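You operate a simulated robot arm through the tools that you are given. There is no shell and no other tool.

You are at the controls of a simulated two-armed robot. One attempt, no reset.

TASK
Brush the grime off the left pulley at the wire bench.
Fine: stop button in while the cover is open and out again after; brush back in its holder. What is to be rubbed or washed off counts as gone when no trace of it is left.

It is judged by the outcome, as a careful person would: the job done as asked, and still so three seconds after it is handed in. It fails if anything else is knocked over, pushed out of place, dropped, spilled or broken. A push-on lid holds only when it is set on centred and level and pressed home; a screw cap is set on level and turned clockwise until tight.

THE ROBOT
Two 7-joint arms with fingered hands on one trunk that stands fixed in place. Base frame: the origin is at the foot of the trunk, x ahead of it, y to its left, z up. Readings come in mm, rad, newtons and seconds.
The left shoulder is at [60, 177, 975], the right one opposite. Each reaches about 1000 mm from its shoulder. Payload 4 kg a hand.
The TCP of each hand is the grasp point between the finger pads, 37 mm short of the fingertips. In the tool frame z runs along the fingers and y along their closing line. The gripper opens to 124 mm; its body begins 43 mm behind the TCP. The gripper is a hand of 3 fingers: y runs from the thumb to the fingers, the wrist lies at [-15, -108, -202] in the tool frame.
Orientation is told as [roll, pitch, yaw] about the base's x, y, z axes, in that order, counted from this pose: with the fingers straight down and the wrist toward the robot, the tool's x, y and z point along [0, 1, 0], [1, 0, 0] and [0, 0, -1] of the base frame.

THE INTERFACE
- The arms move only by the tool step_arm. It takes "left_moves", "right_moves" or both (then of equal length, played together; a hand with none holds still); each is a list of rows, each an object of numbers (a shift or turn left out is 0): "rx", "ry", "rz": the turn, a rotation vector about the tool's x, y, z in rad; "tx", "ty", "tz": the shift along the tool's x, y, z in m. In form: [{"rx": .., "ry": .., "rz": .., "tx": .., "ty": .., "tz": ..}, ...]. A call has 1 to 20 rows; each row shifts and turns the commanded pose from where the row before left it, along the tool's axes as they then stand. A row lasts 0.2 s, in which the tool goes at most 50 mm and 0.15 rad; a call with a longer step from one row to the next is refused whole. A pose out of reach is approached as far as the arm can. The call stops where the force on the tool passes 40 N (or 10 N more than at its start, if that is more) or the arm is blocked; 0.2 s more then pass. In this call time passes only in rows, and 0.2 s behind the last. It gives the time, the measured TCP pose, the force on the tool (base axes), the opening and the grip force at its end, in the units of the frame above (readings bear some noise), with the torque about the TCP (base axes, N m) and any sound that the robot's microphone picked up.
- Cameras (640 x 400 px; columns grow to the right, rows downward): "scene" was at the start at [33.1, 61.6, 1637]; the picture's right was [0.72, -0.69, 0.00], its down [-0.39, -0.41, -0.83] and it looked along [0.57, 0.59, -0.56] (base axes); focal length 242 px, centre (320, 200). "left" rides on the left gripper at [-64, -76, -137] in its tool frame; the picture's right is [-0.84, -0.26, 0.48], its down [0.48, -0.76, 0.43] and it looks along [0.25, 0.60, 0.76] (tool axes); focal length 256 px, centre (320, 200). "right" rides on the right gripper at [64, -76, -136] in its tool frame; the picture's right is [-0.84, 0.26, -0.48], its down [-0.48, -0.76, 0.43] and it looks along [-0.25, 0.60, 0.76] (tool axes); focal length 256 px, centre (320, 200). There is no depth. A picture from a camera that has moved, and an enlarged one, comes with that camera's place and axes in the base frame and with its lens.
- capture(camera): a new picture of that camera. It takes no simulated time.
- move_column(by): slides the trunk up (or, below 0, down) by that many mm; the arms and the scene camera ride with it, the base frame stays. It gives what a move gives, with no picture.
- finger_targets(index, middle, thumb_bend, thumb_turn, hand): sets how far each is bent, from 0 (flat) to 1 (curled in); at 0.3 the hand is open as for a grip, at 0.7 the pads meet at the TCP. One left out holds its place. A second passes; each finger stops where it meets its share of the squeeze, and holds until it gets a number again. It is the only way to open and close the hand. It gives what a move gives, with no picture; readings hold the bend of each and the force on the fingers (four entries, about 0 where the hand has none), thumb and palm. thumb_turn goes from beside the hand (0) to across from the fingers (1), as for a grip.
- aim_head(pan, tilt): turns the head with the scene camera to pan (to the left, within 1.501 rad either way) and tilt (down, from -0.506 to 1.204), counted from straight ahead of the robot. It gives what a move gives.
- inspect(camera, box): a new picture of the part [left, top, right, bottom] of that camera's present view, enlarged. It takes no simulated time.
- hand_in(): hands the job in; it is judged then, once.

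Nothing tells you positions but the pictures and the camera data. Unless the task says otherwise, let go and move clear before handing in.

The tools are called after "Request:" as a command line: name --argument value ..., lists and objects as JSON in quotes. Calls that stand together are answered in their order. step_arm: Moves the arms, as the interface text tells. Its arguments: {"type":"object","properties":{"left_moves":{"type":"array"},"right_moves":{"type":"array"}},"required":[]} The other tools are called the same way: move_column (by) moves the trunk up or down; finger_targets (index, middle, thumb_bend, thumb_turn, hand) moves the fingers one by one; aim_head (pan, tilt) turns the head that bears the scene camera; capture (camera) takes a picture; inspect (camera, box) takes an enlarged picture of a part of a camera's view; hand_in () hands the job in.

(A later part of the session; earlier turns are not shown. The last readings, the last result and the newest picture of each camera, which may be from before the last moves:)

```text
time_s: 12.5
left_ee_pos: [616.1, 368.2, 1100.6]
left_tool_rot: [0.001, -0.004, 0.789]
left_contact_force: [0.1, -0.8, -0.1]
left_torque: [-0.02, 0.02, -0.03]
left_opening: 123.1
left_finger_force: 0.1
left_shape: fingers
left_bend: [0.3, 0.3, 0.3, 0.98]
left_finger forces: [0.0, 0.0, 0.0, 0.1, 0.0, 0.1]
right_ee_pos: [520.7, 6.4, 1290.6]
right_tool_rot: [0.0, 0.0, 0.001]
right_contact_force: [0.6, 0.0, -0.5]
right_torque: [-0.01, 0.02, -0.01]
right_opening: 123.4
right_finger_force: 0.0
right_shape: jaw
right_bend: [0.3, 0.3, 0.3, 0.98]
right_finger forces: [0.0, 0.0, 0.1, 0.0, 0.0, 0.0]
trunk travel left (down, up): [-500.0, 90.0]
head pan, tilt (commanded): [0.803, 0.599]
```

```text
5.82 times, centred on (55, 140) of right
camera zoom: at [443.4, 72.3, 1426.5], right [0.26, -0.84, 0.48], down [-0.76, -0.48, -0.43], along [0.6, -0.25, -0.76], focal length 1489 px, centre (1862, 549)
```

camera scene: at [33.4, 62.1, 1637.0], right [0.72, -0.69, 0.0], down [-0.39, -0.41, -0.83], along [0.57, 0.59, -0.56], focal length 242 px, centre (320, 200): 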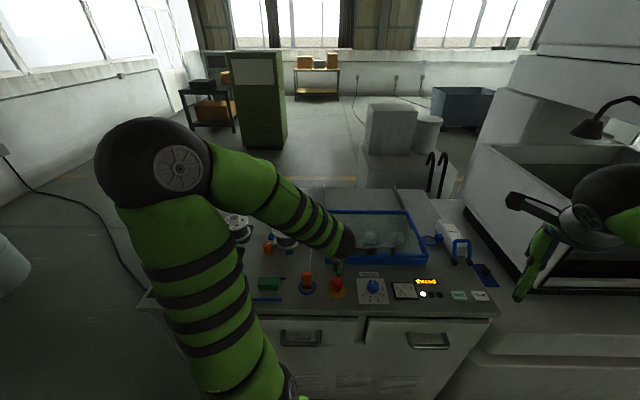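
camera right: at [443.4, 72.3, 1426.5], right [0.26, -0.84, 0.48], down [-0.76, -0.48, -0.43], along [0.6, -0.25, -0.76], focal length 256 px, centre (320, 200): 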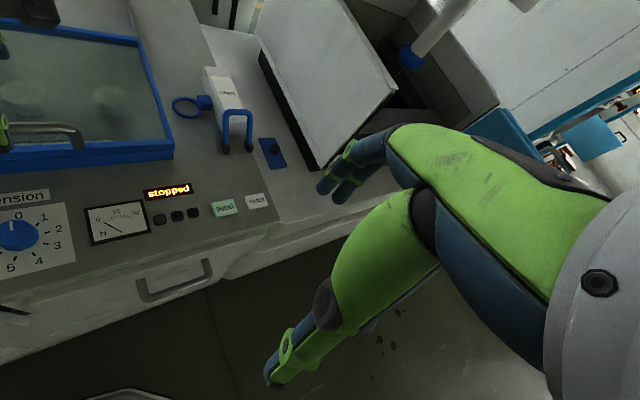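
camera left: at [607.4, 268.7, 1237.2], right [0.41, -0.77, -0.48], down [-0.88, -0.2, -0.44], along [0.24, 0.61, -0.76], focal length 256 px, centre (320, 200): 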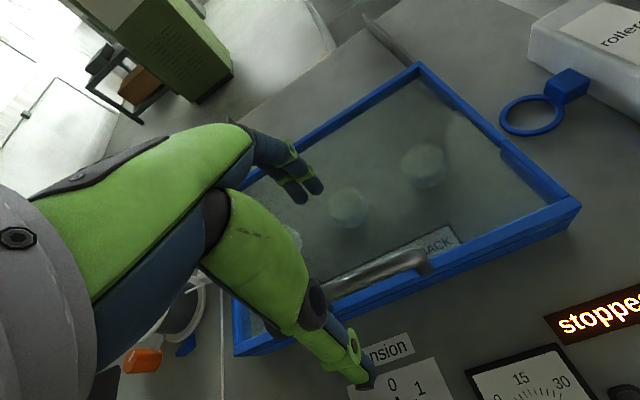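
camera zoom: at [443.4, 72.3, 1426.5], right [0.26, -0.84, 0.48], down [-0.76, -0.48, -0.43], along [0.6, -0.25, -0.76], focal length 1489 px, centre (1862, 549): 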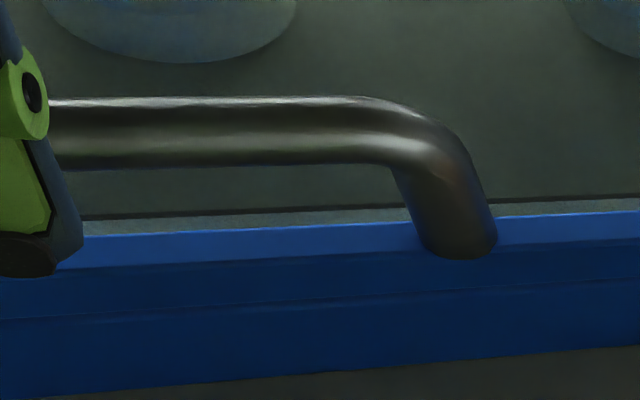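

The bar is about 15 mm thick and centred near (615, 366, 1014), about 45 mm above the cover frame. I'll lower the open hand around it and close gently.

Request:
step_arm --left_moves '[{"tz": 0.03}, {"tz": 0.03}, {"tz": 0.012}, {"tz": 0.01}]'

Request:
finger_targets --hand "left" --index 0.7 --middle 0.7 --thumb_bend 0.7 --thumb_turn 1.0

Request:
inspect --camera "scene" --box '[310, 180, 450, 280]'

Request:
capture --camera "left"

```text
time_s: 13.5
left_ee_pos: [616.6, 367.0, 1019.1]
left_tool_rot: [-0.002, -0.005, 0.788]
left_contact_force: [0.3, 0.5, 0.3]
left_torque: [0.0, 0.01, -0.01]
left_opening: 123.1
left_finger_force: 0.0
left_shape: fingers
left_bend: [0.3, 0.3, 0.3, 0.98]
left_finger forces: [0.0, 0.0, 0.0, 0.0, 0.1, 0.0]
right_ee_pos: [520.6, 5.6, 1290.9]
right_tool_rot: [0.0, 0.0, 0.002]
right_contact_force: [0.1, -0.6, -0.1]
right_torque: [0.0, -0.03, -0.01]
right_opening: 123.6
right_finger_force: 0.0
right_shape: jaw
right_bend: [0.3, 0.3, 0.3, 0.98]
right_finger forces: [0.0, 0.1, 0.1, 0.0, 0.0, 0.1]
trunk travel left (down, up): [-500.0, 90.0]
head pan, tilt (commanded): [0.803, 0.599]
```

```text
time_s: 14.5
left_ee_pos: [617.0, 366.8, 1019.5]
left_tool_rot: [0.0, -0.003, 0.79]
left_contact_force: [-1.5, -1.2, -2.8]
left_torque: [0.0, 0.06, 0.06]
left_opening: 5.6
left_finger_force: 2.9
left_shape: fingers
left_bend: [0.69, 0.7, 0.69, 1.0]
left_finger forces: [2.9, 0.0, 0.2, 0.0, 2.7, 0.0]
right_ee_pos: [519.7, 6.8, 1288.9]
right_tool_rot: [-0.001, 0.001, -0.001]
right_contact_force: [0.0, -0.8, -0.6]
right_torque: [-0.04, 0.0, -0.01]
right_opening: 123.4
right_finger_force: 0.1
right_shape: jaw
right_bend: [0.3, 0.3, 0.3, 0.98]
right_finger forces: [0.1, 0.0, 0.0, 0.0, 0.0, 0.0]
trunk travel left (down, up): [-500.0, 90.0]
head pan, tilt (commanded): [0.803, 0.599]
```

```text
4.00 times, centred on (380, 230) of scene
camera zoom: at [33.3, 61.7, 1637.0], right [0.72, -0.69, 0.0], down [-0.39, -0.41, -0.83], along [0.57, 0.59, -0.56], focal length 967 px, centre (80, 80)
```

zoom: 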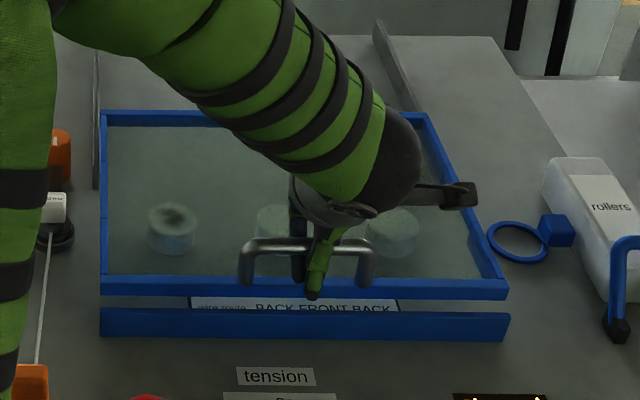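

```text
taken
camera left: at [607.4, 268.5, 1155.1], right [0.41, -0.77, -0.48], down [-0.88, -0.2, -0.44], along [0.24, 0.61, -0.76], focal length 256 px, centre (320, 200)
```

left: 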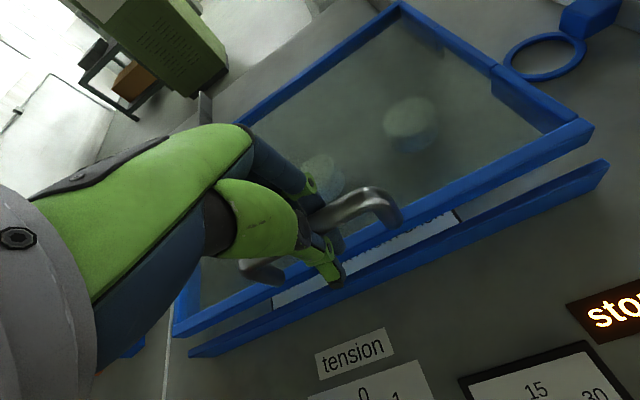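

Closing the hand nudged the whole cover back about 17 mm: the picture shift fits a slide toward the rear between the grey rails, not a hinge. I'll look closely at how the bar sits in the hand.

Request:
inspect --camera "left" --box '[220, 140, 480, 320]'

Request:
inspect --camera "scene" --box '[340, 215, 430, 275]'

Request:
inspect --camera "right" --box '[0, 0, 200, 190]'

```text
2.22 times, centred on (350, 230) of left
camera zoom: at [607.4, 268.5, 1155.1], right [0.41, -0.77, -0.48], down [-0.88, -0.2, -0.44], along [0.24, 0.61, -0.76], focal length 569 px, centre (253, 133)
```

zoom: 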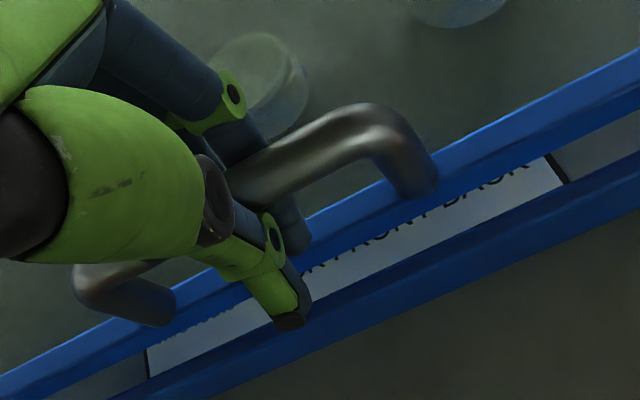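

```text
6.67 times, centred on (385, 245) of scene
camera zoom: at [33.3, 61.7, 1637.0], right [0.72, -0.69, 0.0], down [-0.39, -0.41, -0.83], along [0.57, 0.59, -0.56], focal length 1611 px, centre (-113, -100)
```

zoom: 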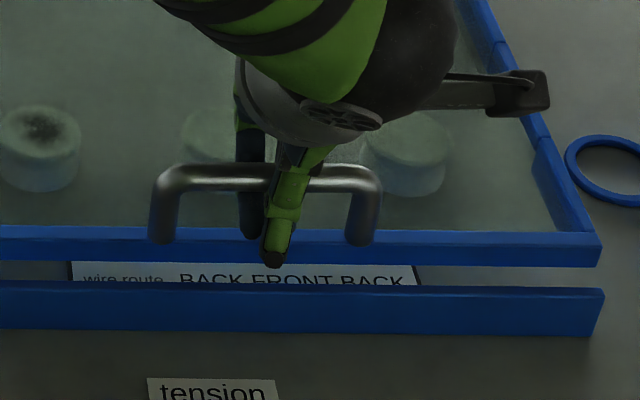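

```text
2.11 times, centred on (100, 95) of right
camera zoom: at [443.5, 72.4, 1426.4], right [0.26, -0.84, 0.48], down [-0.76, -0.48, -0.43], along [0.6, -0.25, -0.76], focal length 539 px, centre (783, 421)
```

zoom: 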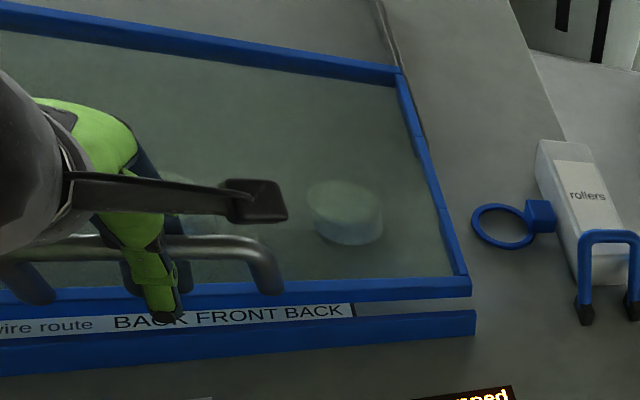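

The bar is between thumb and fingers, and the cover slides back on its rails. I'll push it backward along the rails in steps, watching the force.

Request:
step_arm --left_moves '[{"ty": 0.01}, {"ty": 0.015}, {"ty": 0.02}, {"ty": 0.02}, {"ty": 0.02}, {"ty": 0.02}]'

Request:
inspect --camera "scene" --box '[300, 160, 460, 280]'

```text
time_s: 15.9
left_ee_pos: [691.2, 442.0, 1020.2]
left_tool_rot: [0.0, -0.003, 0.789]
left_contact_force: [-0.3, 0.3, -4.8]
left_torque: [0.02, 0.06, 0.01]
left_opening: 6.1
left_finger_force: 2.9
left_shape: fingers
left_bend: [0.69, 0.7, 0.69, 1.0]
left_finger forces: [3.1, 0.0, 0.0, 0.1, 3.0, 0.1]
right_ee_pos: [521.1, 7.2, 1289.6]
right_tool_rot: [-0.001, 0.0, 0.001]
right_contact_force: [-0.5, 0.5, 0.9]
right_torque: [0.0, -0.01, -0.02]
right_opening: 123.5
right_finger_force: 0.0
right_shape: jaw
right_bend: [0.3, 0.3, 0.3, 0.98]
right_finger forces: [0.0, 0.0, 0.1, 0.1, 0.0, 0.1]
trunk travel left (down, up): [-500.0, 90.0]
head pan, tilt (commanded): [0.803, 0.599]
```

```text
3.33 times, centred on (380, 220) of scene
camera zoom: at [33.6, 62.0, 1637.0], right [0.72, -0.69, 0.0], down [-0.39, -0.41, -0.83], along [0.57, 0.59, -0.56], focal length 806 px, centre (120, 133)
```

zoom: 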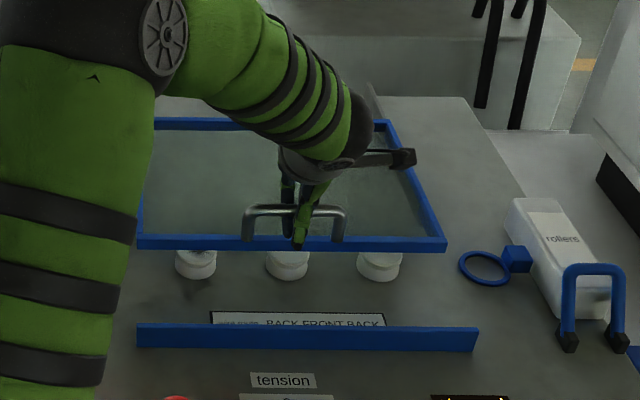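

The cover slides freely and the pulleys are coming into view. I'll push it further back, keeping it on the bench.

Request:
step_arm --left_moves '[{"ty": 0.02}, {"ty": 0.02}, {"ty": 0.02}, {"ty": 0.02}, {"ty": 0.015}]'

Request:
inspect --camera "scene" --box '[300, 160, 460, 280]'

Request:
capture --camera "left"

Request:
capture --camera "right"

```text
time_s: 17.1
left_ee_pos: [758.0, 509.0, 1019.8]
left_tool_rot: [-0.001, -0.004, 0.788]
left_contact_force: [0.0, -1.8, -3.6]
left_torque: [-0.06, 0.03, 0.01]
left_opening: 6.0
left_finger_force: 3.1
left_shape: fingers
left_bend: [0.69, 0.7, 0.69, 1.0]
left_finger forces: [3.1, 0.0, 0.0, 0.1, 3.2, 0.1]
right_ee_pos: [520.3, 7.9, 1289.9]
right_tool_rot: [0.0, 0.001, 0.001]
right_contact_force: [0.7, 0.0, -0.6]
right_torque: [0.05, -0.03, 0.01]
right_opening: 123.5
right_finger_force: 0.0
right_shape: jaw
right_bend: [0.3, 0.3, 0.3, 0.98]
right_finger forces: [0.0, 0.0, 0.0, 0.0, 0.0, 0.1]
trunk travel left (down, up): [-500.0, 90.0]
head pan, tilt (commanded): [0.803, 0.599]
```

```text
3.33 times, centred on (380, 220) of scene
camera zoom: at [33.6, 61.8, 1637.0], right [0.72, -0.69, 0.0], down [-0.39, -0.41, -0.83], along [0.57, 0.59, -0.56], focal length 806 px, centre (120, 133)
```

zoom: 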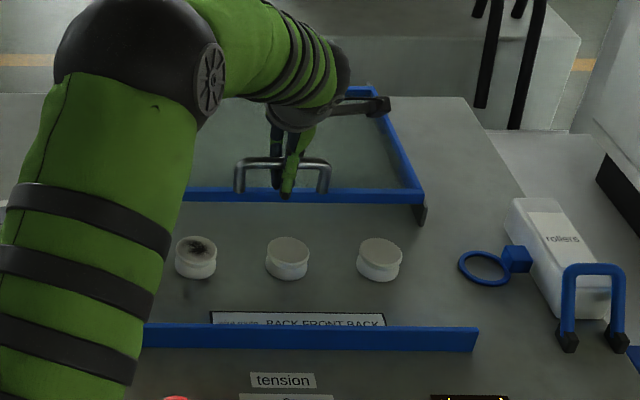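

```text
taken
camera left: at [748.8, 410.5, 1156.3], right [0.41, -0.77, -0.48], down [-0.88, -0.2, -0.44], along [0.24, 0.6, -0.76], focal length 256 px, centre (320, 200)
```

left: 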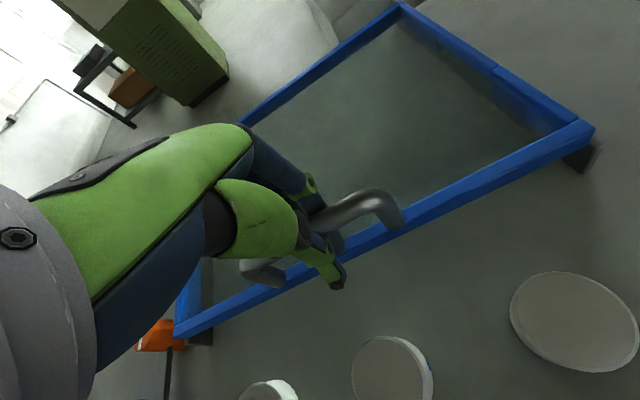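

```text
taken
camera right: at [443.8, 72.4, 1426.3], right [0.26, -0.84, 0.48], down [-0.76, -0.48, -0.43], along [0.6, -0.25, -0.76], focal length 256 px, centre (320, 200)
```

right: 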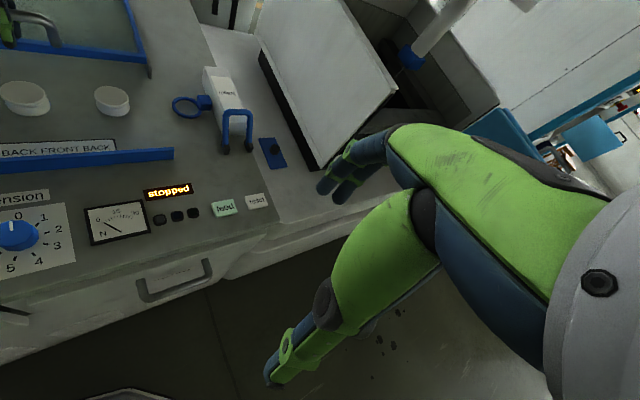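

The cover rides on its rails and the grime on the left pulley is plainly visible. I'll push the cover another 50 mm for working room.

Request:
step_arm --left_moves '[{"ty": 0.015}, {"ty": 0.015}, {"ty": 0.01}, {"ty": 0.01}]'

Request:
inspect --camera "scene" --box '[300, 160, 460, 280]'

Request:
capture --camera "left"

```text
time_s: 18.1
left_ee_pos: [792.5, 542.9, 1021.7]
left_tool_rot: [-0.002, -0.002, 0.789]
left_contact_force: [-3.6, -4.4, -5.4]
left_torque: [-0.01, 0.03, -0.06]
left_opening: 6.6
left_finger_force: 3.8
left_shape: fingers
left_bend: [0.69, 0.7, 0.68, 1.0]
left_finger forces: [1.4, 0.0, 0.0, 0.0, 6.5, 0.0]
right_ee_pos: [519.6, 6.0, 1289.6]
right_tool_rot: [-0.001, -0.001, 0.0]
right_contact_force: [0.1, -0.7, -0.8]
right_torque: [0.0, -0.02, 0.01]
right_opening: 123.9
right_finger_force: 0.2
right_shape: jaw
right_bend: [0.3, 0.3, 0.3, 0.98]
right_finger forces: [0.0, 0.0, 0.0, 0.0, 0.1, 0.1]
trunk travel left (down, up): [-500.0, 90.0]
head pan, tilt (commanded): [0.803, 0.599]
```

```text
3.33 times, centred on (380, 220) of scene
camera zoom: at [32.7, 61.0, 1637.1], right [0.72, -0.69, 0.0], down [-0.39, -0.41, -0.83], along [0.57, 0.59, -0.56], focal length 806 px, centre (120, 133)
```

zoom: 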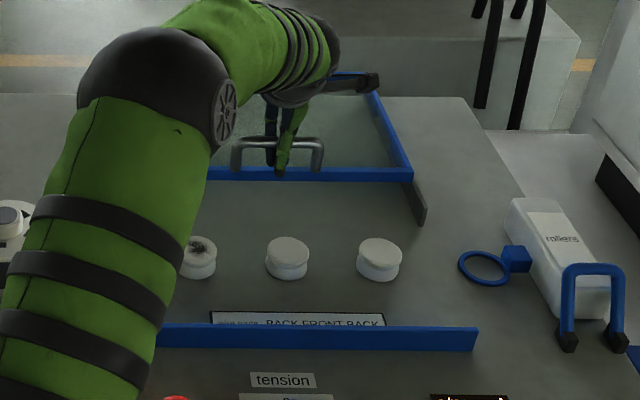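

```text
taken
camera left: at [783.3, 445.2, 1157.3], right [0.41, -0.77, -0.48], down [-0.88, -0.2, -0.44], along [0.24, 0.6, -0.76], focal length 256 px, centre (320, 200)
```

left: 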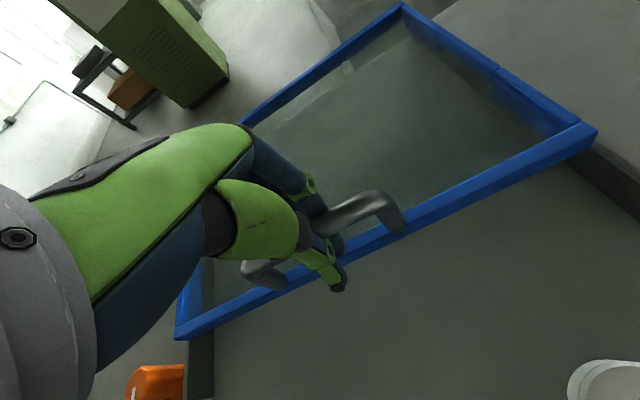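

The cover is back near the end of its travel with the front edge well behind the pulleys. I'll ease down 3 mm, open the fingers, and rise clear.

Request:
step_arm --left_moves '[{"ty": -0.001, "tz": 0.0015}, {"tz": 0.0015}]'

Request:
finger_targets --hand "left" --index 0.3 --middle 0.3 --thumb_bend 0.3 --thumb_turn 1.0

Request:
step_arm --left_moves '[{"tz": -0.02}, {"tz": -0.03}, {"tz": -0.04}, {"tz": -0.04}]'

Request:
inspect --camera "scene" --box '[300, 160, 460, 280]'

Request:
capture --camera "left"

```text
time_s: 18.7
left_ee_pos: [792.2, 543.5, 1019.6]
left_tool_rot: [-0.002, -0.006, 0.785]
left_contact_force: [-3.2, -3.4, 4.4]
left_torque: [0.0, -0.03, -0.02]
left_opening: 6.0
left_finger_force: 3.5
left_shape: fingers
left_bend: [0.69, 0.7, 0.69, 1.0]
left_finger forces: [1.2, 0.1, 0.0, 0.1, 5.8, 0.0]
right_ee_pos: [519.6, 6.0, 1291.1]
right_tool_rot: [-0.001, 0.001, -0.001]
right_contact_force: [-0.6, -0.1, 0.5]
right_torque: [-0.02, 0.01, -0.04]
right_opening: 124.0
right_finger_force: 0.1
right_shape: jaw
right_bend: [0.3, 0.3, 0.3, 0.98]
right_finger forces: [0.1, 0.0, 0.1, 0.0, 0.2, 0.1]
trunk travel left (down, up): [-500.0, 90.0]
head pan, tilt (commanded): [0.803, 0.599]
```

```text
time_s: 19.7
left_ee_pos: [792.2, 543.1, 1017.3]
left_tool_rot: [-0.001, -0.003, 0.79]
left_contact_force: [-0.2, 0.5, 1.0]
left_torque: [0.01, -0.01, -0.01]
left_opening: 123.4
left_finger_force: 0.0
left_shape: fingers
left_bend: [0.3, 0.3, 0.3, 0.98]
left_finger forces: [0.0, 0.0, 0.0, 0.0, 0.1, 0.0]
right_ee_pos: [518.8, 7.2, 1290.8]
right_tool_rot: [0.001, -0.002, 0.001]
right_contact_force: [-0.2, -0.8, -0.8]
right_torque: [0.0, 0.0, -0.02]
right_opening: 123.4
right_finger_force: 0.0
right_shape: jaw
right_bend: [0.3, 0.3, 0.3, 0.98]
right_finger forces: [0.0, 0.1, 0.0, 0.0, 0.0, 0.1]
trunk travel left (down, up): [-500.0, 90.0]
head pan, tilt (commanded): [0.803, 0.599]
```

```text
time_s: 20.7
left_ee_pos: [789.2, 541.9, 1149.0]
left_tool_rot: [-0.001, -0.002, 0.79]
left_contact_force: [0.0, 1.3, 0.7]
left_torque: [0.02, 0.0, -0.04]
left_opening: 123.2
left_finger_force: 0.1
left_shape: fingers
left_bend: [0.3, 0.3, 0.3, 0.98]
left_finger forces: [0.0, 0.0, 0.0, 0.0, 0.1, 0.0]
right_ee_pos: [520.2, 6.9, 1289.2]
right_tool_rot: [0.001, 0.0, 0.0]
right_contact_force: [0.7, 0.8, 1.1]
right_torque: [0.02, -0.02, -0.01]
right_opening: 123.7
right_finger_force: 0.0
right_shape: jaw
right_bend: [0.3, 0.3, 0.3, 0.98]
right_finger forces: [0.1, 0.0, 0.0, 0.0, 0.0, 0.0]
trunk travel left (down, up): [-500.0, 90.0]
head pan, tilt (commanded): [0.803, 0.599]
```

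```text
3.33 times, centred on (380, 220) of scene
camera zoom: at [32.9, 61.4, 1637.0], right [0.72, -0.69, 0.0], down [-0.39, -0.41, -0.83], along [0.57, 0.59, -0.56], focal length 806 px, centre (120, 133)
```

zoom: 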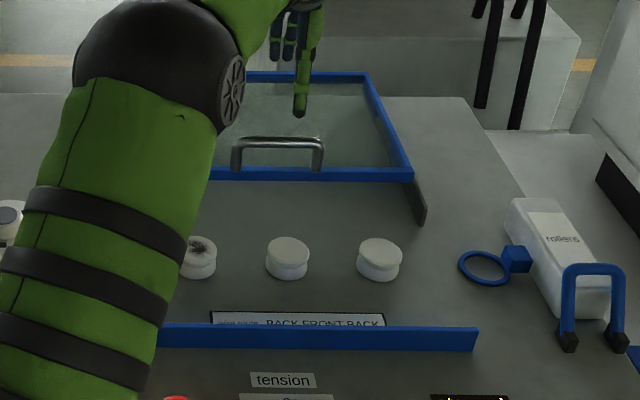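

```text
taken
camera left: at [781.0, 444.4, 1284.6], right [0.41, -0.77, -0.48], down [-0.88, -0.2, -0.44], along [0.24, 0.61, -0.76], focal length 256 px, centre (320, 200)
```

left: 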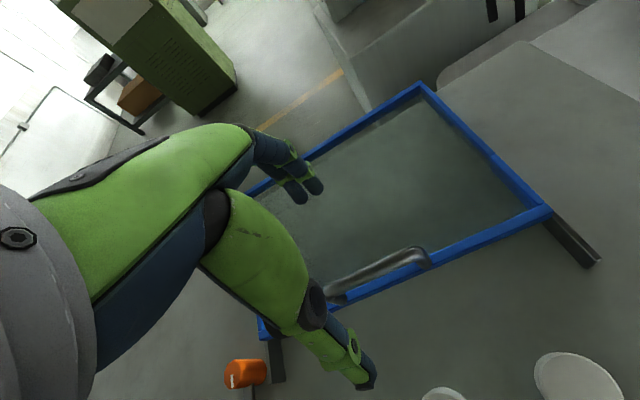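

The cover stays open by itself. Now I'll bring the left camera back for a close look at the left pulley.

Request:
step_arm --left_moves '[{"tx": 0.0118, "ty": -0.0344, "tz": 0.004}, {"tx": 0.0118, "ty": -0.0344, "tz": 0.004}, {"tx": 0.0118, "ty": -0.0344, "tz": 0.004}, {"tx": 0.0118, "ty": -0.0344, "tz": 0.01}, {"tx": 0.0118, "ty": -0.0344, "tz": 0.01}, {"tx": 0.0118, "ty": -0.0344, "tz": 0.01}, {"tx": 0.0118, "ty": -0.0344, "tz": 0.01}]'

Request:
capture --camera "left"

Request:
capture --camera "scene"

```text
time_s: 22.3
left_ee_pos: [562.3, 428.8, 1093.1]
left_tool_rot: [-0.002, -0.003, 0.788]
left_contact_force: [-0.1, 0.0, -0.1]
left_torque: [0.04, 0.0, -0.02]
left_opening: 123.3
left_finger_force: 0.1
left_shape: fingers
left_bend: [0.3, 0.3, 0.3, 0.98]
left_finger forces: [0.0, 0.1, 0.0, 0.0, 0.1, 0.0]
right_ee_pos: [519.9, 6.8, 1290.7]
right_tool_rot: [0.001, 0.001, 0.0]
right_contact_force: [-0.4, 0.0, -0.9]
right_torque: [-0.05, -0.04, 0.02]
right_opening: 123.6
right_finger_force: 0.1
right_shape: jaw
right_bend: [0.3, 0.3, 0.3, 0.98]
right_finger forces: [0.1, 0.1, 0.0, 0.0, 0.0, 0.1]
trunk travel left (down, up): [-500.0, 90.0]
head pan, tilt (commanded): [0.803, 0.599]
```

```text
taken
camera left: at [552.4, 331.5, 1230.0], right [0.42, -0.77, -0.48], down [-0.88, -0.2, -0.44], along [0.24, 0.6, -0.76], focal length 256 px, centre (320, 200)
```

left: 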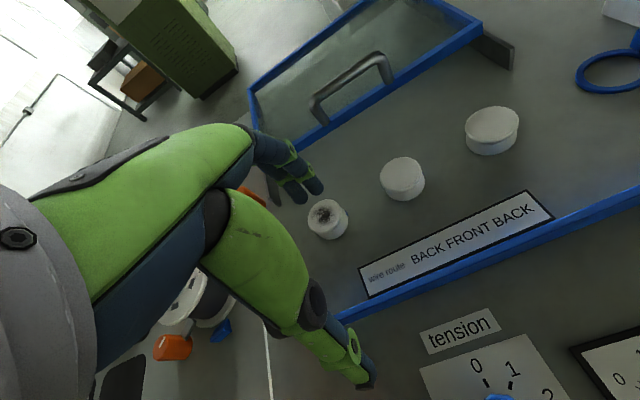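

```text
taken
camera scene: at [32.3, 61.7, 1637.1], right [0.72, -0.69, 0.0], down [-0.39, -0.41, -0.83], along [0.57, 0.59, -0.56], focal length 242 px, centre (320, 200)
```

scene: 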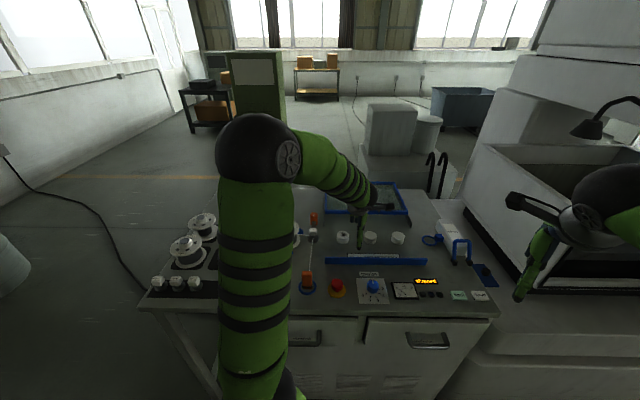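

Request:
inspect --camera "left" --box '[280, 170, 400, 260]'

Request:
inspect --camera "scene" --box '[320, 210, 410, 270]'

```text
4.44 times, centred on (340, 215) of left
camera zoom: at [552.4, 331.5, 1230.0], right [0.42, -0.77, -0.48], down [-0.88, -0.2, -0.44], along [0.24, 0.6, -0.76], focal length 1138 px, centre (231, 133)
```

zoom: 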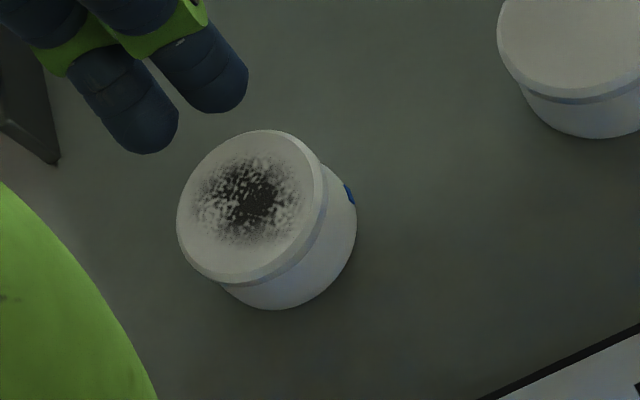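

```text
6.67 times, centred on (365, 240) of scene
camera zoom: at [32.3, 61.7, 1637.1], right [0.72, -0.69, 0.0], down [-0.39, -0.41, -0.83], along [0.57, 0.59, -0.56], focal length 1611 px, centre (20, -67)
```

zoom: 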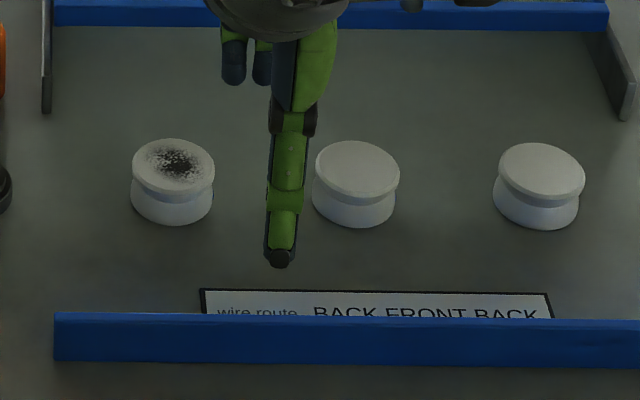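

The grime is a dark speckled patch on top of the left pulley, whose top is near (618, 530, 955). Next I'll move the left hand to view the brush and its rails closely.

Request:
step_arm --left_moves '[{"tx": 0.0339, "ty": -0.0248, "tz": -0.001}, {"tx": 0.0339, "ty": -0.0248, "tz": -0.001}, {"tx": 0.0339, "ty": -0.0248, "tz": -0.001}, {"tx": 0.0339, "ty": -0.0248, "tz": -0.001}, {"tx": 0.0339, "ty": -0.0248, "tz": -0.001}, {"tx": 0.0339, "ty": -0.0248, "tz": -0.001}, {"tx": 0.0339, "ty": -0.0248, "tz": -0.001}, {"tx": 0.0339, "ty": -0.0248, "tz": -0.001}]'

Request:
capture --camera "left"

Request:
inspect --camera "left" --box '[240, 180, 440, 310]'

Request:
inspect --camera "scene" --box '[240, 255, 320, 315]'

```text
time_s: 24.1
left_ee_pos: [246.2, 506.7, 1125.1]
left_tool_rot: [-0.002, 0.0, 0.788]
left_contact_force: [0.9, -0.2, -1.1]
left_torque: [-0.05, 0.03, -0.02]
left_opening: 123.4
left_finger_force: 0.0
left_shape: fingers
left_bend: [0.3, 0.3, 0.3, 0.98]
left_finger forces: [0.0, 0.0, 0.1, 0.0, 0.0, 0.1]
left hand out of reach, approached as far as the arm can: row 6, 7, 8
right_ee_pos: [518.5, 7.2, 1290.7]
right_tool_rot: [0.0, 0.0, -0.001]
right_contact_force: [-0.9, 0.0, -0.3]
right_torque: [0.02, 0.01, 0.01]
right_opening: 123.5
right_finger_force: 0.0
right_shape: jaw
right_bend: [0.3, 0.3, 0.3, 0.98]
right_finger forces: [0.0, 0.0, 0.0, 0.0, 0.0, 0.1]
trunk travel left (down, up): [-500.0, 90.0]
head pan, tilt (commanded): [0.803, 0.599]
```

```text
taken
camera left: at [237.6, 408.4, 1261.3], right [0.41, -0.77, -0.48], down [-0.88, -0.2, -0.44], along [0.24, 0.6, -0.76], focal length 256 px, centre (320, 200)
```

left: 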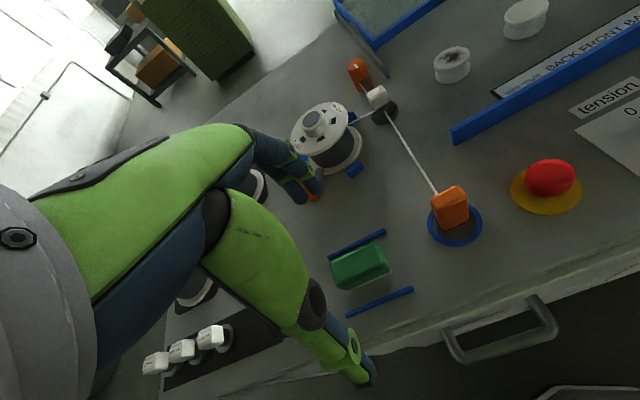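

```text
3.08 times, centred on (340, 245) of left
camera zoom: at [237.6, 408.4, 1261.3], right [0.41, -0.77, -0.48], down [-0.88, -0.2, -0.44], along [0.24, 0.6, -0.76], focal length 788 px, centre (258, 62)
```

zoom: 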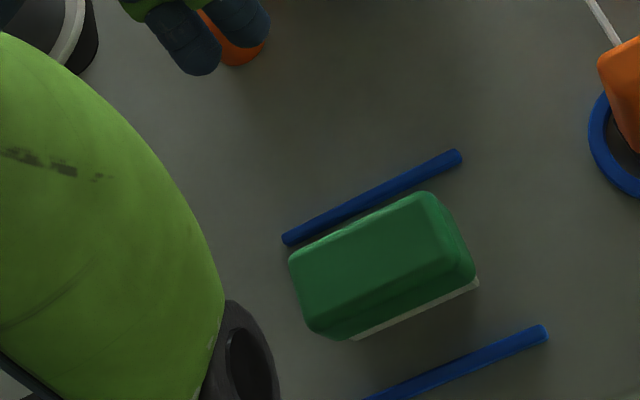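

```text
6.67 times, centred on (280, 285) of scene
camera zoom: at [31.8, 61.6, 1637.1], right [0.72, -0.69, 0.0], down [-0.39, -0.41, -0.83], along [0.57, 0.59, -0.56], focal length 1611 px, centre (587, -367)
```

zoom: 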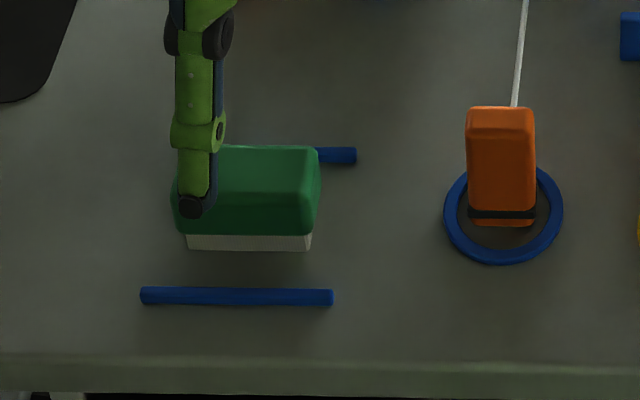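

The brush sits centred between its rails near (266, 549), but the last rows were out of the left arm's reach (arm folded close). I'll test whether the left hand can get right above the brush.

Request:
step_arm --left_moves '[{"tx": 0.005, "ty": 0.025, "tz": 0.005}, {"tx": 0.005, "ty": 0.025, "tz": 0.01}, {"tx": 0.005, "ty": 0.025, "tz": 0.01}]'

Request:
capture --camera "scene"

```text
time_s: 24.9
left_ee_pos: [291.5, 570.6, 1100.3]
left_tool_rot: [0.0, -0.004, 0.789]
left_contact_force: [-0.1, -0.3, -0.7]
left_torque: [-0.03, 0.0, -0.02]
left_opening: 123.4
left_finger_force: 0.1
left_shape: fingers
left_bend: [0.3, 0.3, 0.3, 0.98]
left_finger forces: [0.1, 0.0, 0.1, 0.0, 0.0, 0.1]
right_ee_pos: [520.2, 7.0, 1289.5]
right_tool_rot: [0.001, 0.001, 0.001]
right_contact_force: [-0.1, 0.9, 0.2]
right_torque: [0.01, 0.01, -0.02]
right_opening: 123.7
right_finger_force: 0.0
right_shape: jaw
right_bend: [0.3, 0.3, 0.3, 0.98]
right_finger forces: [0.0, 0.0, 0.1, 0.0, 0.0, 0.1]
trunk travel left (down, up): [-500.0, 90.0]
head pan, tilt (commanded): [0.803, 0.599]
```

```text
taken
camera scene: at [33.9, 61.9, 1637.0], right [0.72, -0.69, 0.0], down [-0.39, -0.41, -0.83], along [0.57, 0.59, -0.56], focal length 242 px, centre (320, 200)
```

scene: 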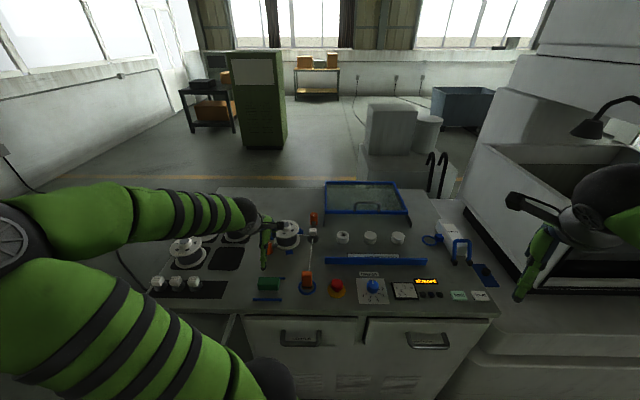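

The left hand can reach over the brush (here at e2 side). The brush centre is about (264, 547), top near z 958. I'll centre over it and come down to just above, with the hand open.

Request:
step_arm --left_moves '[{"tx": 0.0015, "ty": -0.018}, {"tx": 0.0015, "ty": -0.018}, {"tz": 0.025}, {"tz": 0.025}, {"tz": 0.025}, {"tz": 0.015}]'

Request:
capture --camera "left"

Request:
inspect --camera "scene" --box '[220, 225, 340, 315]'

```text
time_s: 26.3
left_ee_pos: [270.3, 558.8, 1015.0]
left_tool_rot: [-0.001, -0.003, 0.788]
left_contact_force: [-0.8, -0.9, 0.5]
left_torque: [0.03, 0.01, 0.0]
left_opening: 123.4
left_finger_force: 0.0
left_shape: fingers
left_bend: [0.3, 0.3, 0.3, 0.98]
left_finger forces: [0.0, 0.0, 0.0, 0.0, 0.0, 0.0]
left hand out of reach, approached as far as the arm can: row 5, 6
right_ee_pos: [519.5, 7.0, 1289.1]
right_tool_rot: [-0.002, -0.001, 0.0]
right_contact_force: [-0.2, 0.6, 0.6]
right_torque: [-0.01, 0.0, 0.01]
right_opening: 123.7
right_finger_force: 0.0
right_shape: jaw
right_bend: [0.3, 0.3, 0.3, 0.98]
right_finger forces: [0.0, 0.1, 0.0, 0.0, 0.0, 0.1]
trunk travel left (down, up): [-500.0, 90.0]
head pan, tilt (commanded): [0.803, 0.599]
```

```text
taken
camera left: at [261.0, 461.3, 1151.2], right [0.41, -0.77, -0.48], down [-0.88, -0.2, -0.44], along [0.24, 0.6, -0.76], focal length 256 px, centre (320, 200)
```

left: 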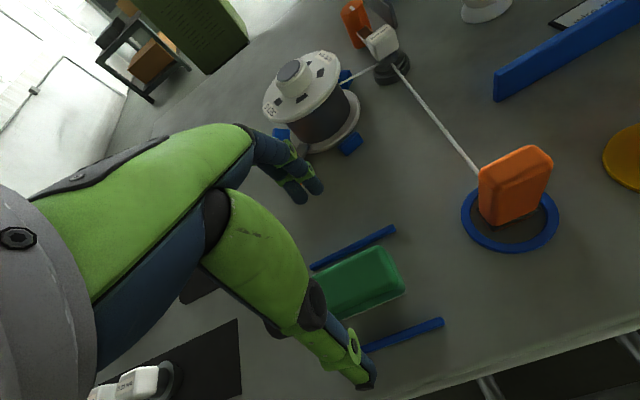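

```text
4.44 times, centred on (280, 270) of scene
camera zoom: at [33.3, 61.6, 1637.0], right [0.72, -0.69, 0.0], down [-0.39, -0.41, -0.83], along [0.57, 0.59, -0.56], focal length 1074 px, centre (498, -111)
```

zoom: 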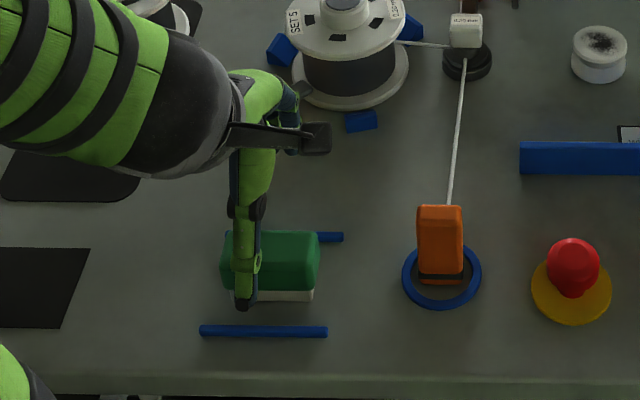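

The left arm is folded too tightly to go lower here. Lowering the trunk will give it room, so I'll first raise the hand 210 mm and then slide the trunk down 180 mm.

Request:
step_arm --left_moves '[{"tz": -0.035}, {"tz": -0.035}, {"tz": -0.035}, {"tz": -0.035}, {"tz": -0.035}, {"tz": -0.035}]'

Request:
move_column --by -180

Request:
capture --camera "scene"

Request:
capture --camera "right"

Request:
capture --camera "left"

```text
time_s: 27.7
left_ee_pos: [268.2, 559.1, 1224.9]
left_tool_rot: [-0.003, -0.005, 0.789]
left_contact_force: [-0.9, 0.0, 0.0]
left_torque: [-0.04, -0.01, -0.01]
left_opening: 123.5
left_finger_force: 0.0
left_shape: fingers
left_bend: [0.3, 0.3, 0.3, 0.98]
left_finger forces: [0.0, 0.0, 0.1, 0.0, 0.1, 0.1]
right_ee_pos: [520.1, 6.7, 1289.1]
right_tool_rot: [-0.002, 0.001, 0.001]
right_contact_force: [-0.1, -0.2, 0.0]
right_torque: [0.03, -0.01, 0.01]
right_opening: 123.8
right_finger_force: 0.0
right_shape: jaw
right_bend: [0.3, 0.3, 0.3, 0.98]
right_finger forces: [0.1, 0.1, 0.0, 0.1, 0.1, 0.0]
trunk travel left (down, up): [-500.0, 90.0]
head pan, tilt (commanded): [0.803, 0.599]
```

```text
time_s: 29.7
left_ee_pos: [268.7, 559.5, 1045.3]
left_tool_rot: [0.001, -0.005, 0.789]
left_contact_force: [-0.1, 0.9, -0.2]
left_torque: [0.01, -0.01, 0.0]
left_opening: 123.5
left_finger_force: 0.2
left_shape: fingers
left_bend: [0.3, 0.3, 0.3, 0.98]
left_finger forces: [0.0, 0.1, 0.0, 0.1, 0.0, 0.0]
right_ee_pos: [520.2, 7.3, 1111.4]
right_tool_rot: [0.001, -0.001, 0.0]
right_contact_force: [0.4, 0.0, 0.2]
right_torque: [0.01, 0.01, 0.03]
right_opening: 123.5
right_finger_force: 0.2
right_shape: jaw
right_bend: [0.3, 0.3, 0.3, 0.98]
right_finger forces: [0.0, 0.1, 0.0, 0.0, 0.1, 0.0]
trunk travel left (down, up): [-320.0, 270.0]
head pan, tilt (commanded): [0.803, 0.599]
```

```text
taken
camera scene: at [32.9, 61.6, 1457.1], right [0.72, -0.69, 0.0], down [-0.39, -0.41, -0.83], along [0.57, 0.59, -0.56], focal length 242 px, centre (320, 200)
```

scene: 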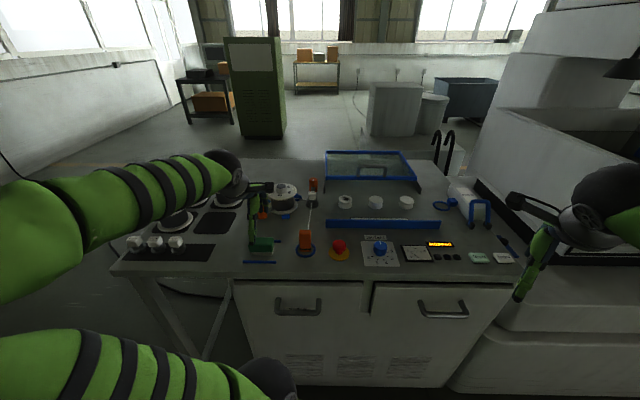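

```text
taken
camera right: at [443.2, 72.3, 1246.6], right [0.26, -0.84, 0.48], down [-0.76, -0.48, -0.43], along [0.6, -0.25, -0.76], focal length 256 px, centre (320, 200)
```

right: 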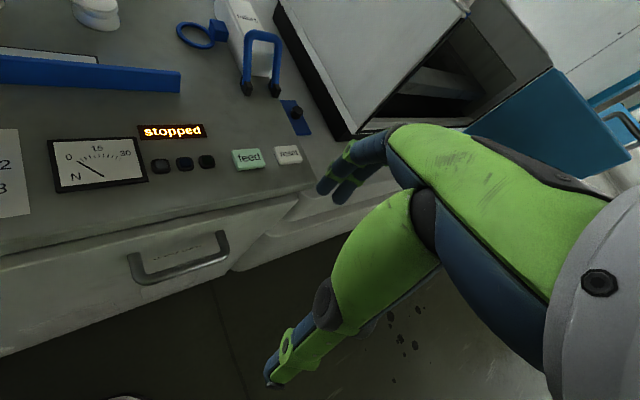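

```text
taken
camera left: at [259.6, 460.1, 1181.0], right [0.41, -0.77, -0.48], down [-0.88, -0.2, -0.44], along [0.24, 0.61, -0.76], focal length 256 px, centre (320, 200)
```

left: 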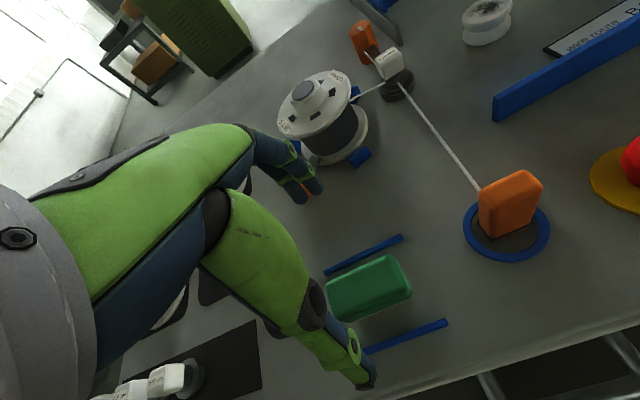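

The trunk is lower and all is clear. I'll centre over the brush and come down to just above it.

Request:
step_arm --left_moves '[{"tx": -0.0055, "ty": -0.0122}, {"tz": 0.02}, {"tz": 0.02}]'

Request:
capture --camera "left"

Request:
inspect --camera "scene" --box '[210, 190, 330, 280]'

```text
time_s: 30.5
left_ee_pos: [264.3, 546.8, 1005.1]
left_tool_rot: [-0.001, -0.005, 0.79]
left_contact_force: [-0.1, -0.7, -0.5]
left_torque: [-0.01, -0.02, 0.0]
left_opening: 123.4
left_finger_force: 0.1
left_shape: fingers
left_bend: [0.3, 0.3, 0.3, 0.98]
left_finger forces: [0.0, 0.0, 0.0, 0.1, 0.1, 0.1]
right_ee_pos: [519.4, 6.3, 1109.7]
right_tool_rot: [-0.001, 0.001, 0.0]
right_contact_force: [-1.1, 0.4, 0.0]
right_torque: [0.01, 0.01, 0.0]
right_opening: 123.5
right_finger_force: 0.1
right_shape: jaw
right_bend: [0.3, 0.3, 0.3, 0.98]
right_finger forces: [0.0, 0.0, 0.0, 0.0, 0.1, 0.0]
trunk travel left (down, up): [-320.0, 270.0]
head pan, tilt (commanded): [0.803, 0.599]
```

```text
taken
camera left: at [255.2, 448.6, 1141.0], right [0.41, -0.77, -0.48], down [-0.88, -0.2, -0.44], along [0.24, 0.61, -0.76], focal length 256 px, centre (320, 200)
```

left: 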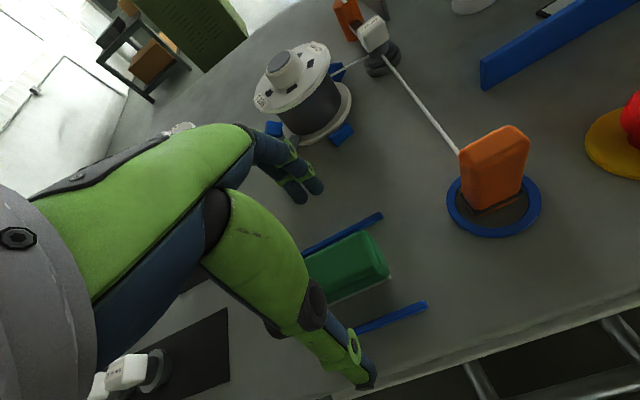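

```text
4.44 times, centred on (270, 235) of scene
camera zoom: at [33.2, 61.7, 1457.0], right [0.72, -0.69, 0.0], down [-0.39, -0.41, -0.83], along [0.57, 0.59, -0.56], focal length 1074 px, centre (542, 44)
```

zoom: 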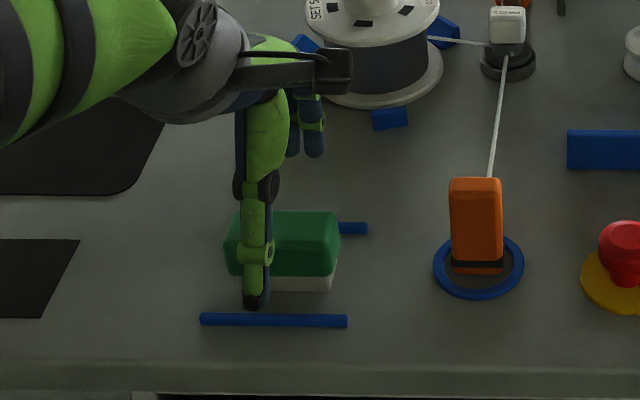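

Request:
inspect --camera "scene" --box '[240, 225, 300, 270]'

Request:
inspect --camera "left" --box '[270, 190, 450, 350]'

```text
8.89 times, centred on (270, 248) of scene
camera zoom: at [33.2, 61.7, 1457.0], right [0.72, -0.69, 0.0], down [-0.39, -0.41, -0.83], along [0.57, 0.59, -0.56], focal length 2148 px, centre (764, -222)
```

zoom: 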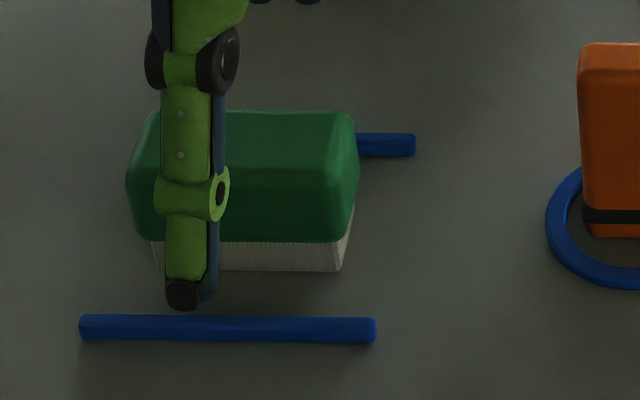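

```text
2.50 times, centred on (360, 270) of left
camera zoom: at [255.2, 448.6, 1141.0], right [0.41, -0.77, -0.48], down [-0.88, -0.2, -0.44], along [0.24, 0.61, -0.76], focal length 640 px, centre (220, 25)
```

zoom: 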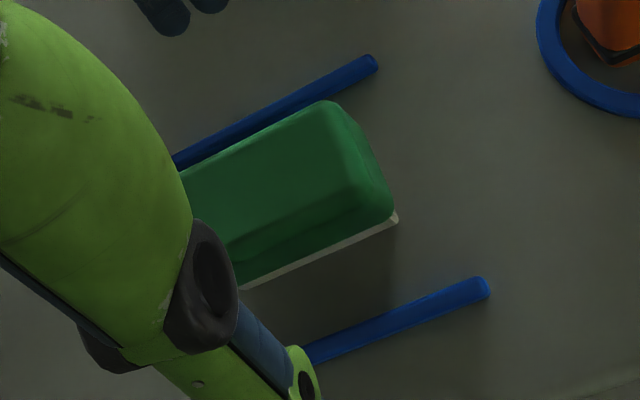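

The brush is about 73 × 32 mm, top near z 966, green part from about z 935 up, centred near (268, 545). The hand is well aligned; I'll go down so the fingertips stay above the rails and then close on the green back.

Request:
step_arm --left_moves '[{"tx": -0.003, "tz": 0.012}, {"tz": 0.012}, {"tz": 0.01}]'

Request:
finger_targets --hand "left" --index 0.52 --middle 0.52 --thumb_bend 0.52 --thumb_turn 1.0

Request:
inspect --camera "scene" --box '[240, 215, 310, 270]'

Request:
inspect --camera "left" --box '[240, 150, 450, 350]'

```text
time_s: 31.3
left_ee_pos: [266.7, 544.4, 970.4]
left_tool_rot: [0.0, -0.006, 0.787]
left_contact_force: [-0.2, 0.0, 0.5]
left_torque: [0.03, 0.0, 0.01]
left_opening: 123.3
left_finger_force: 0.1
left_shape: fingers
left_bend: [0.3, 0.3, 0.3, 0.98]
left_finger forces: [0.1, 0.0, 0.0, 0.0, 0.0, 0.1]
right_ee_pos: [518.8, 6.1, 1109.6]
right_tool_rot: [-0.002, -0.001, 0.0]
right_contact_force: [0.5, 0.5, -0.2]
right_torque: [-0.02, -0.02, 0.02]
right_opening: 123.5
right_finger_force: 0.1
right_shape: jaw
right_bend: [0.3, 0.3, 0.3, 0.98]
right_finger forces: [0.1, 0.0, 0.0, 0.0, 0.0, 0.0]
trunk travel left (down, up): [-320.0, 270.0]
head pan, tilt (commanded): [0.803, 0.599]
```

```text
time_s: 32.3
left_ee_pos: [266.6, 543.8, 969.8]
left_tool_rot: [0.0, -0.003, 0.787]
left_contact_force: [-0.5, -0.2, -0.7]
left_torque: [-0.03, 0.02, 0.0]
left_opening: 56.2
left_finger_force: 0.0
left_shape: fingers
left_bend: [0.52, 0.52, 0.52, 1.0]
left_finger forces: [0.0, 0.0, 0.0, 0.0, 0.1, 0.0]
right_ee_pos: [519.7, 7.3, 1108.9]
right_tool_rot: [0.0, 0.001, 0.001]
right_contact_force: [0.4, -0.5, 0.1]
right_torque: [-0.05, 0.0, 0.01]
right_opening: 123.8
right_finger_force: 0.1
right_shape: jaw
right_bend: [0.3, 0.3, 0.3, 0.98]
right_finger forces: [0.0, 0.0, 0.1, 0.0, 0.1, 0.1]
trunk travel left (down, up): [-320.0, 270.0]
head pan, tilt (commanded): [0.803, 0.599]
```

```text
7.27 times, centred on (275, 242) of scene
camera zoom: at [33.0, 61.6, 1457.0], right [0.72, -0.69, 0.0], down [-0.39, -0.41, -0.83], along [0.57, 0.59, -0.56], focal length 1758 px, centre (647, -109)
```

zoom: 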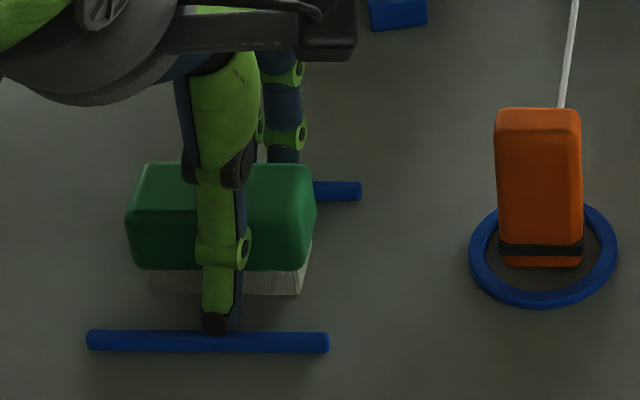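

```text
2.00 times, centred on (345, 250) of left
camera zoom: at [257.0, 446.0, 1106.7], right [0.41, -0.77, -0.48], down [-0.88, -0.2, -0.44], along [0.24, 0.61, -0.76], focal length 512 px, centre (270, 100)
```

zoom: 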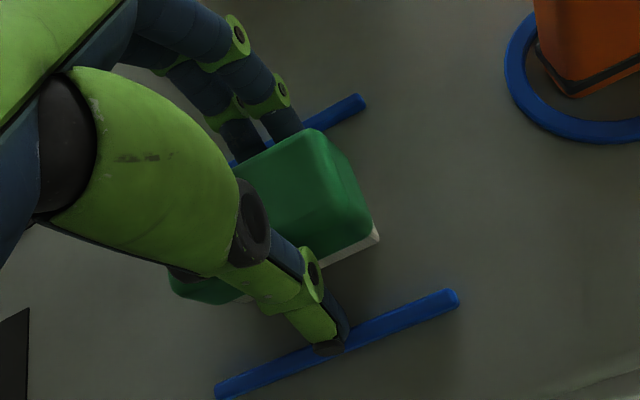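

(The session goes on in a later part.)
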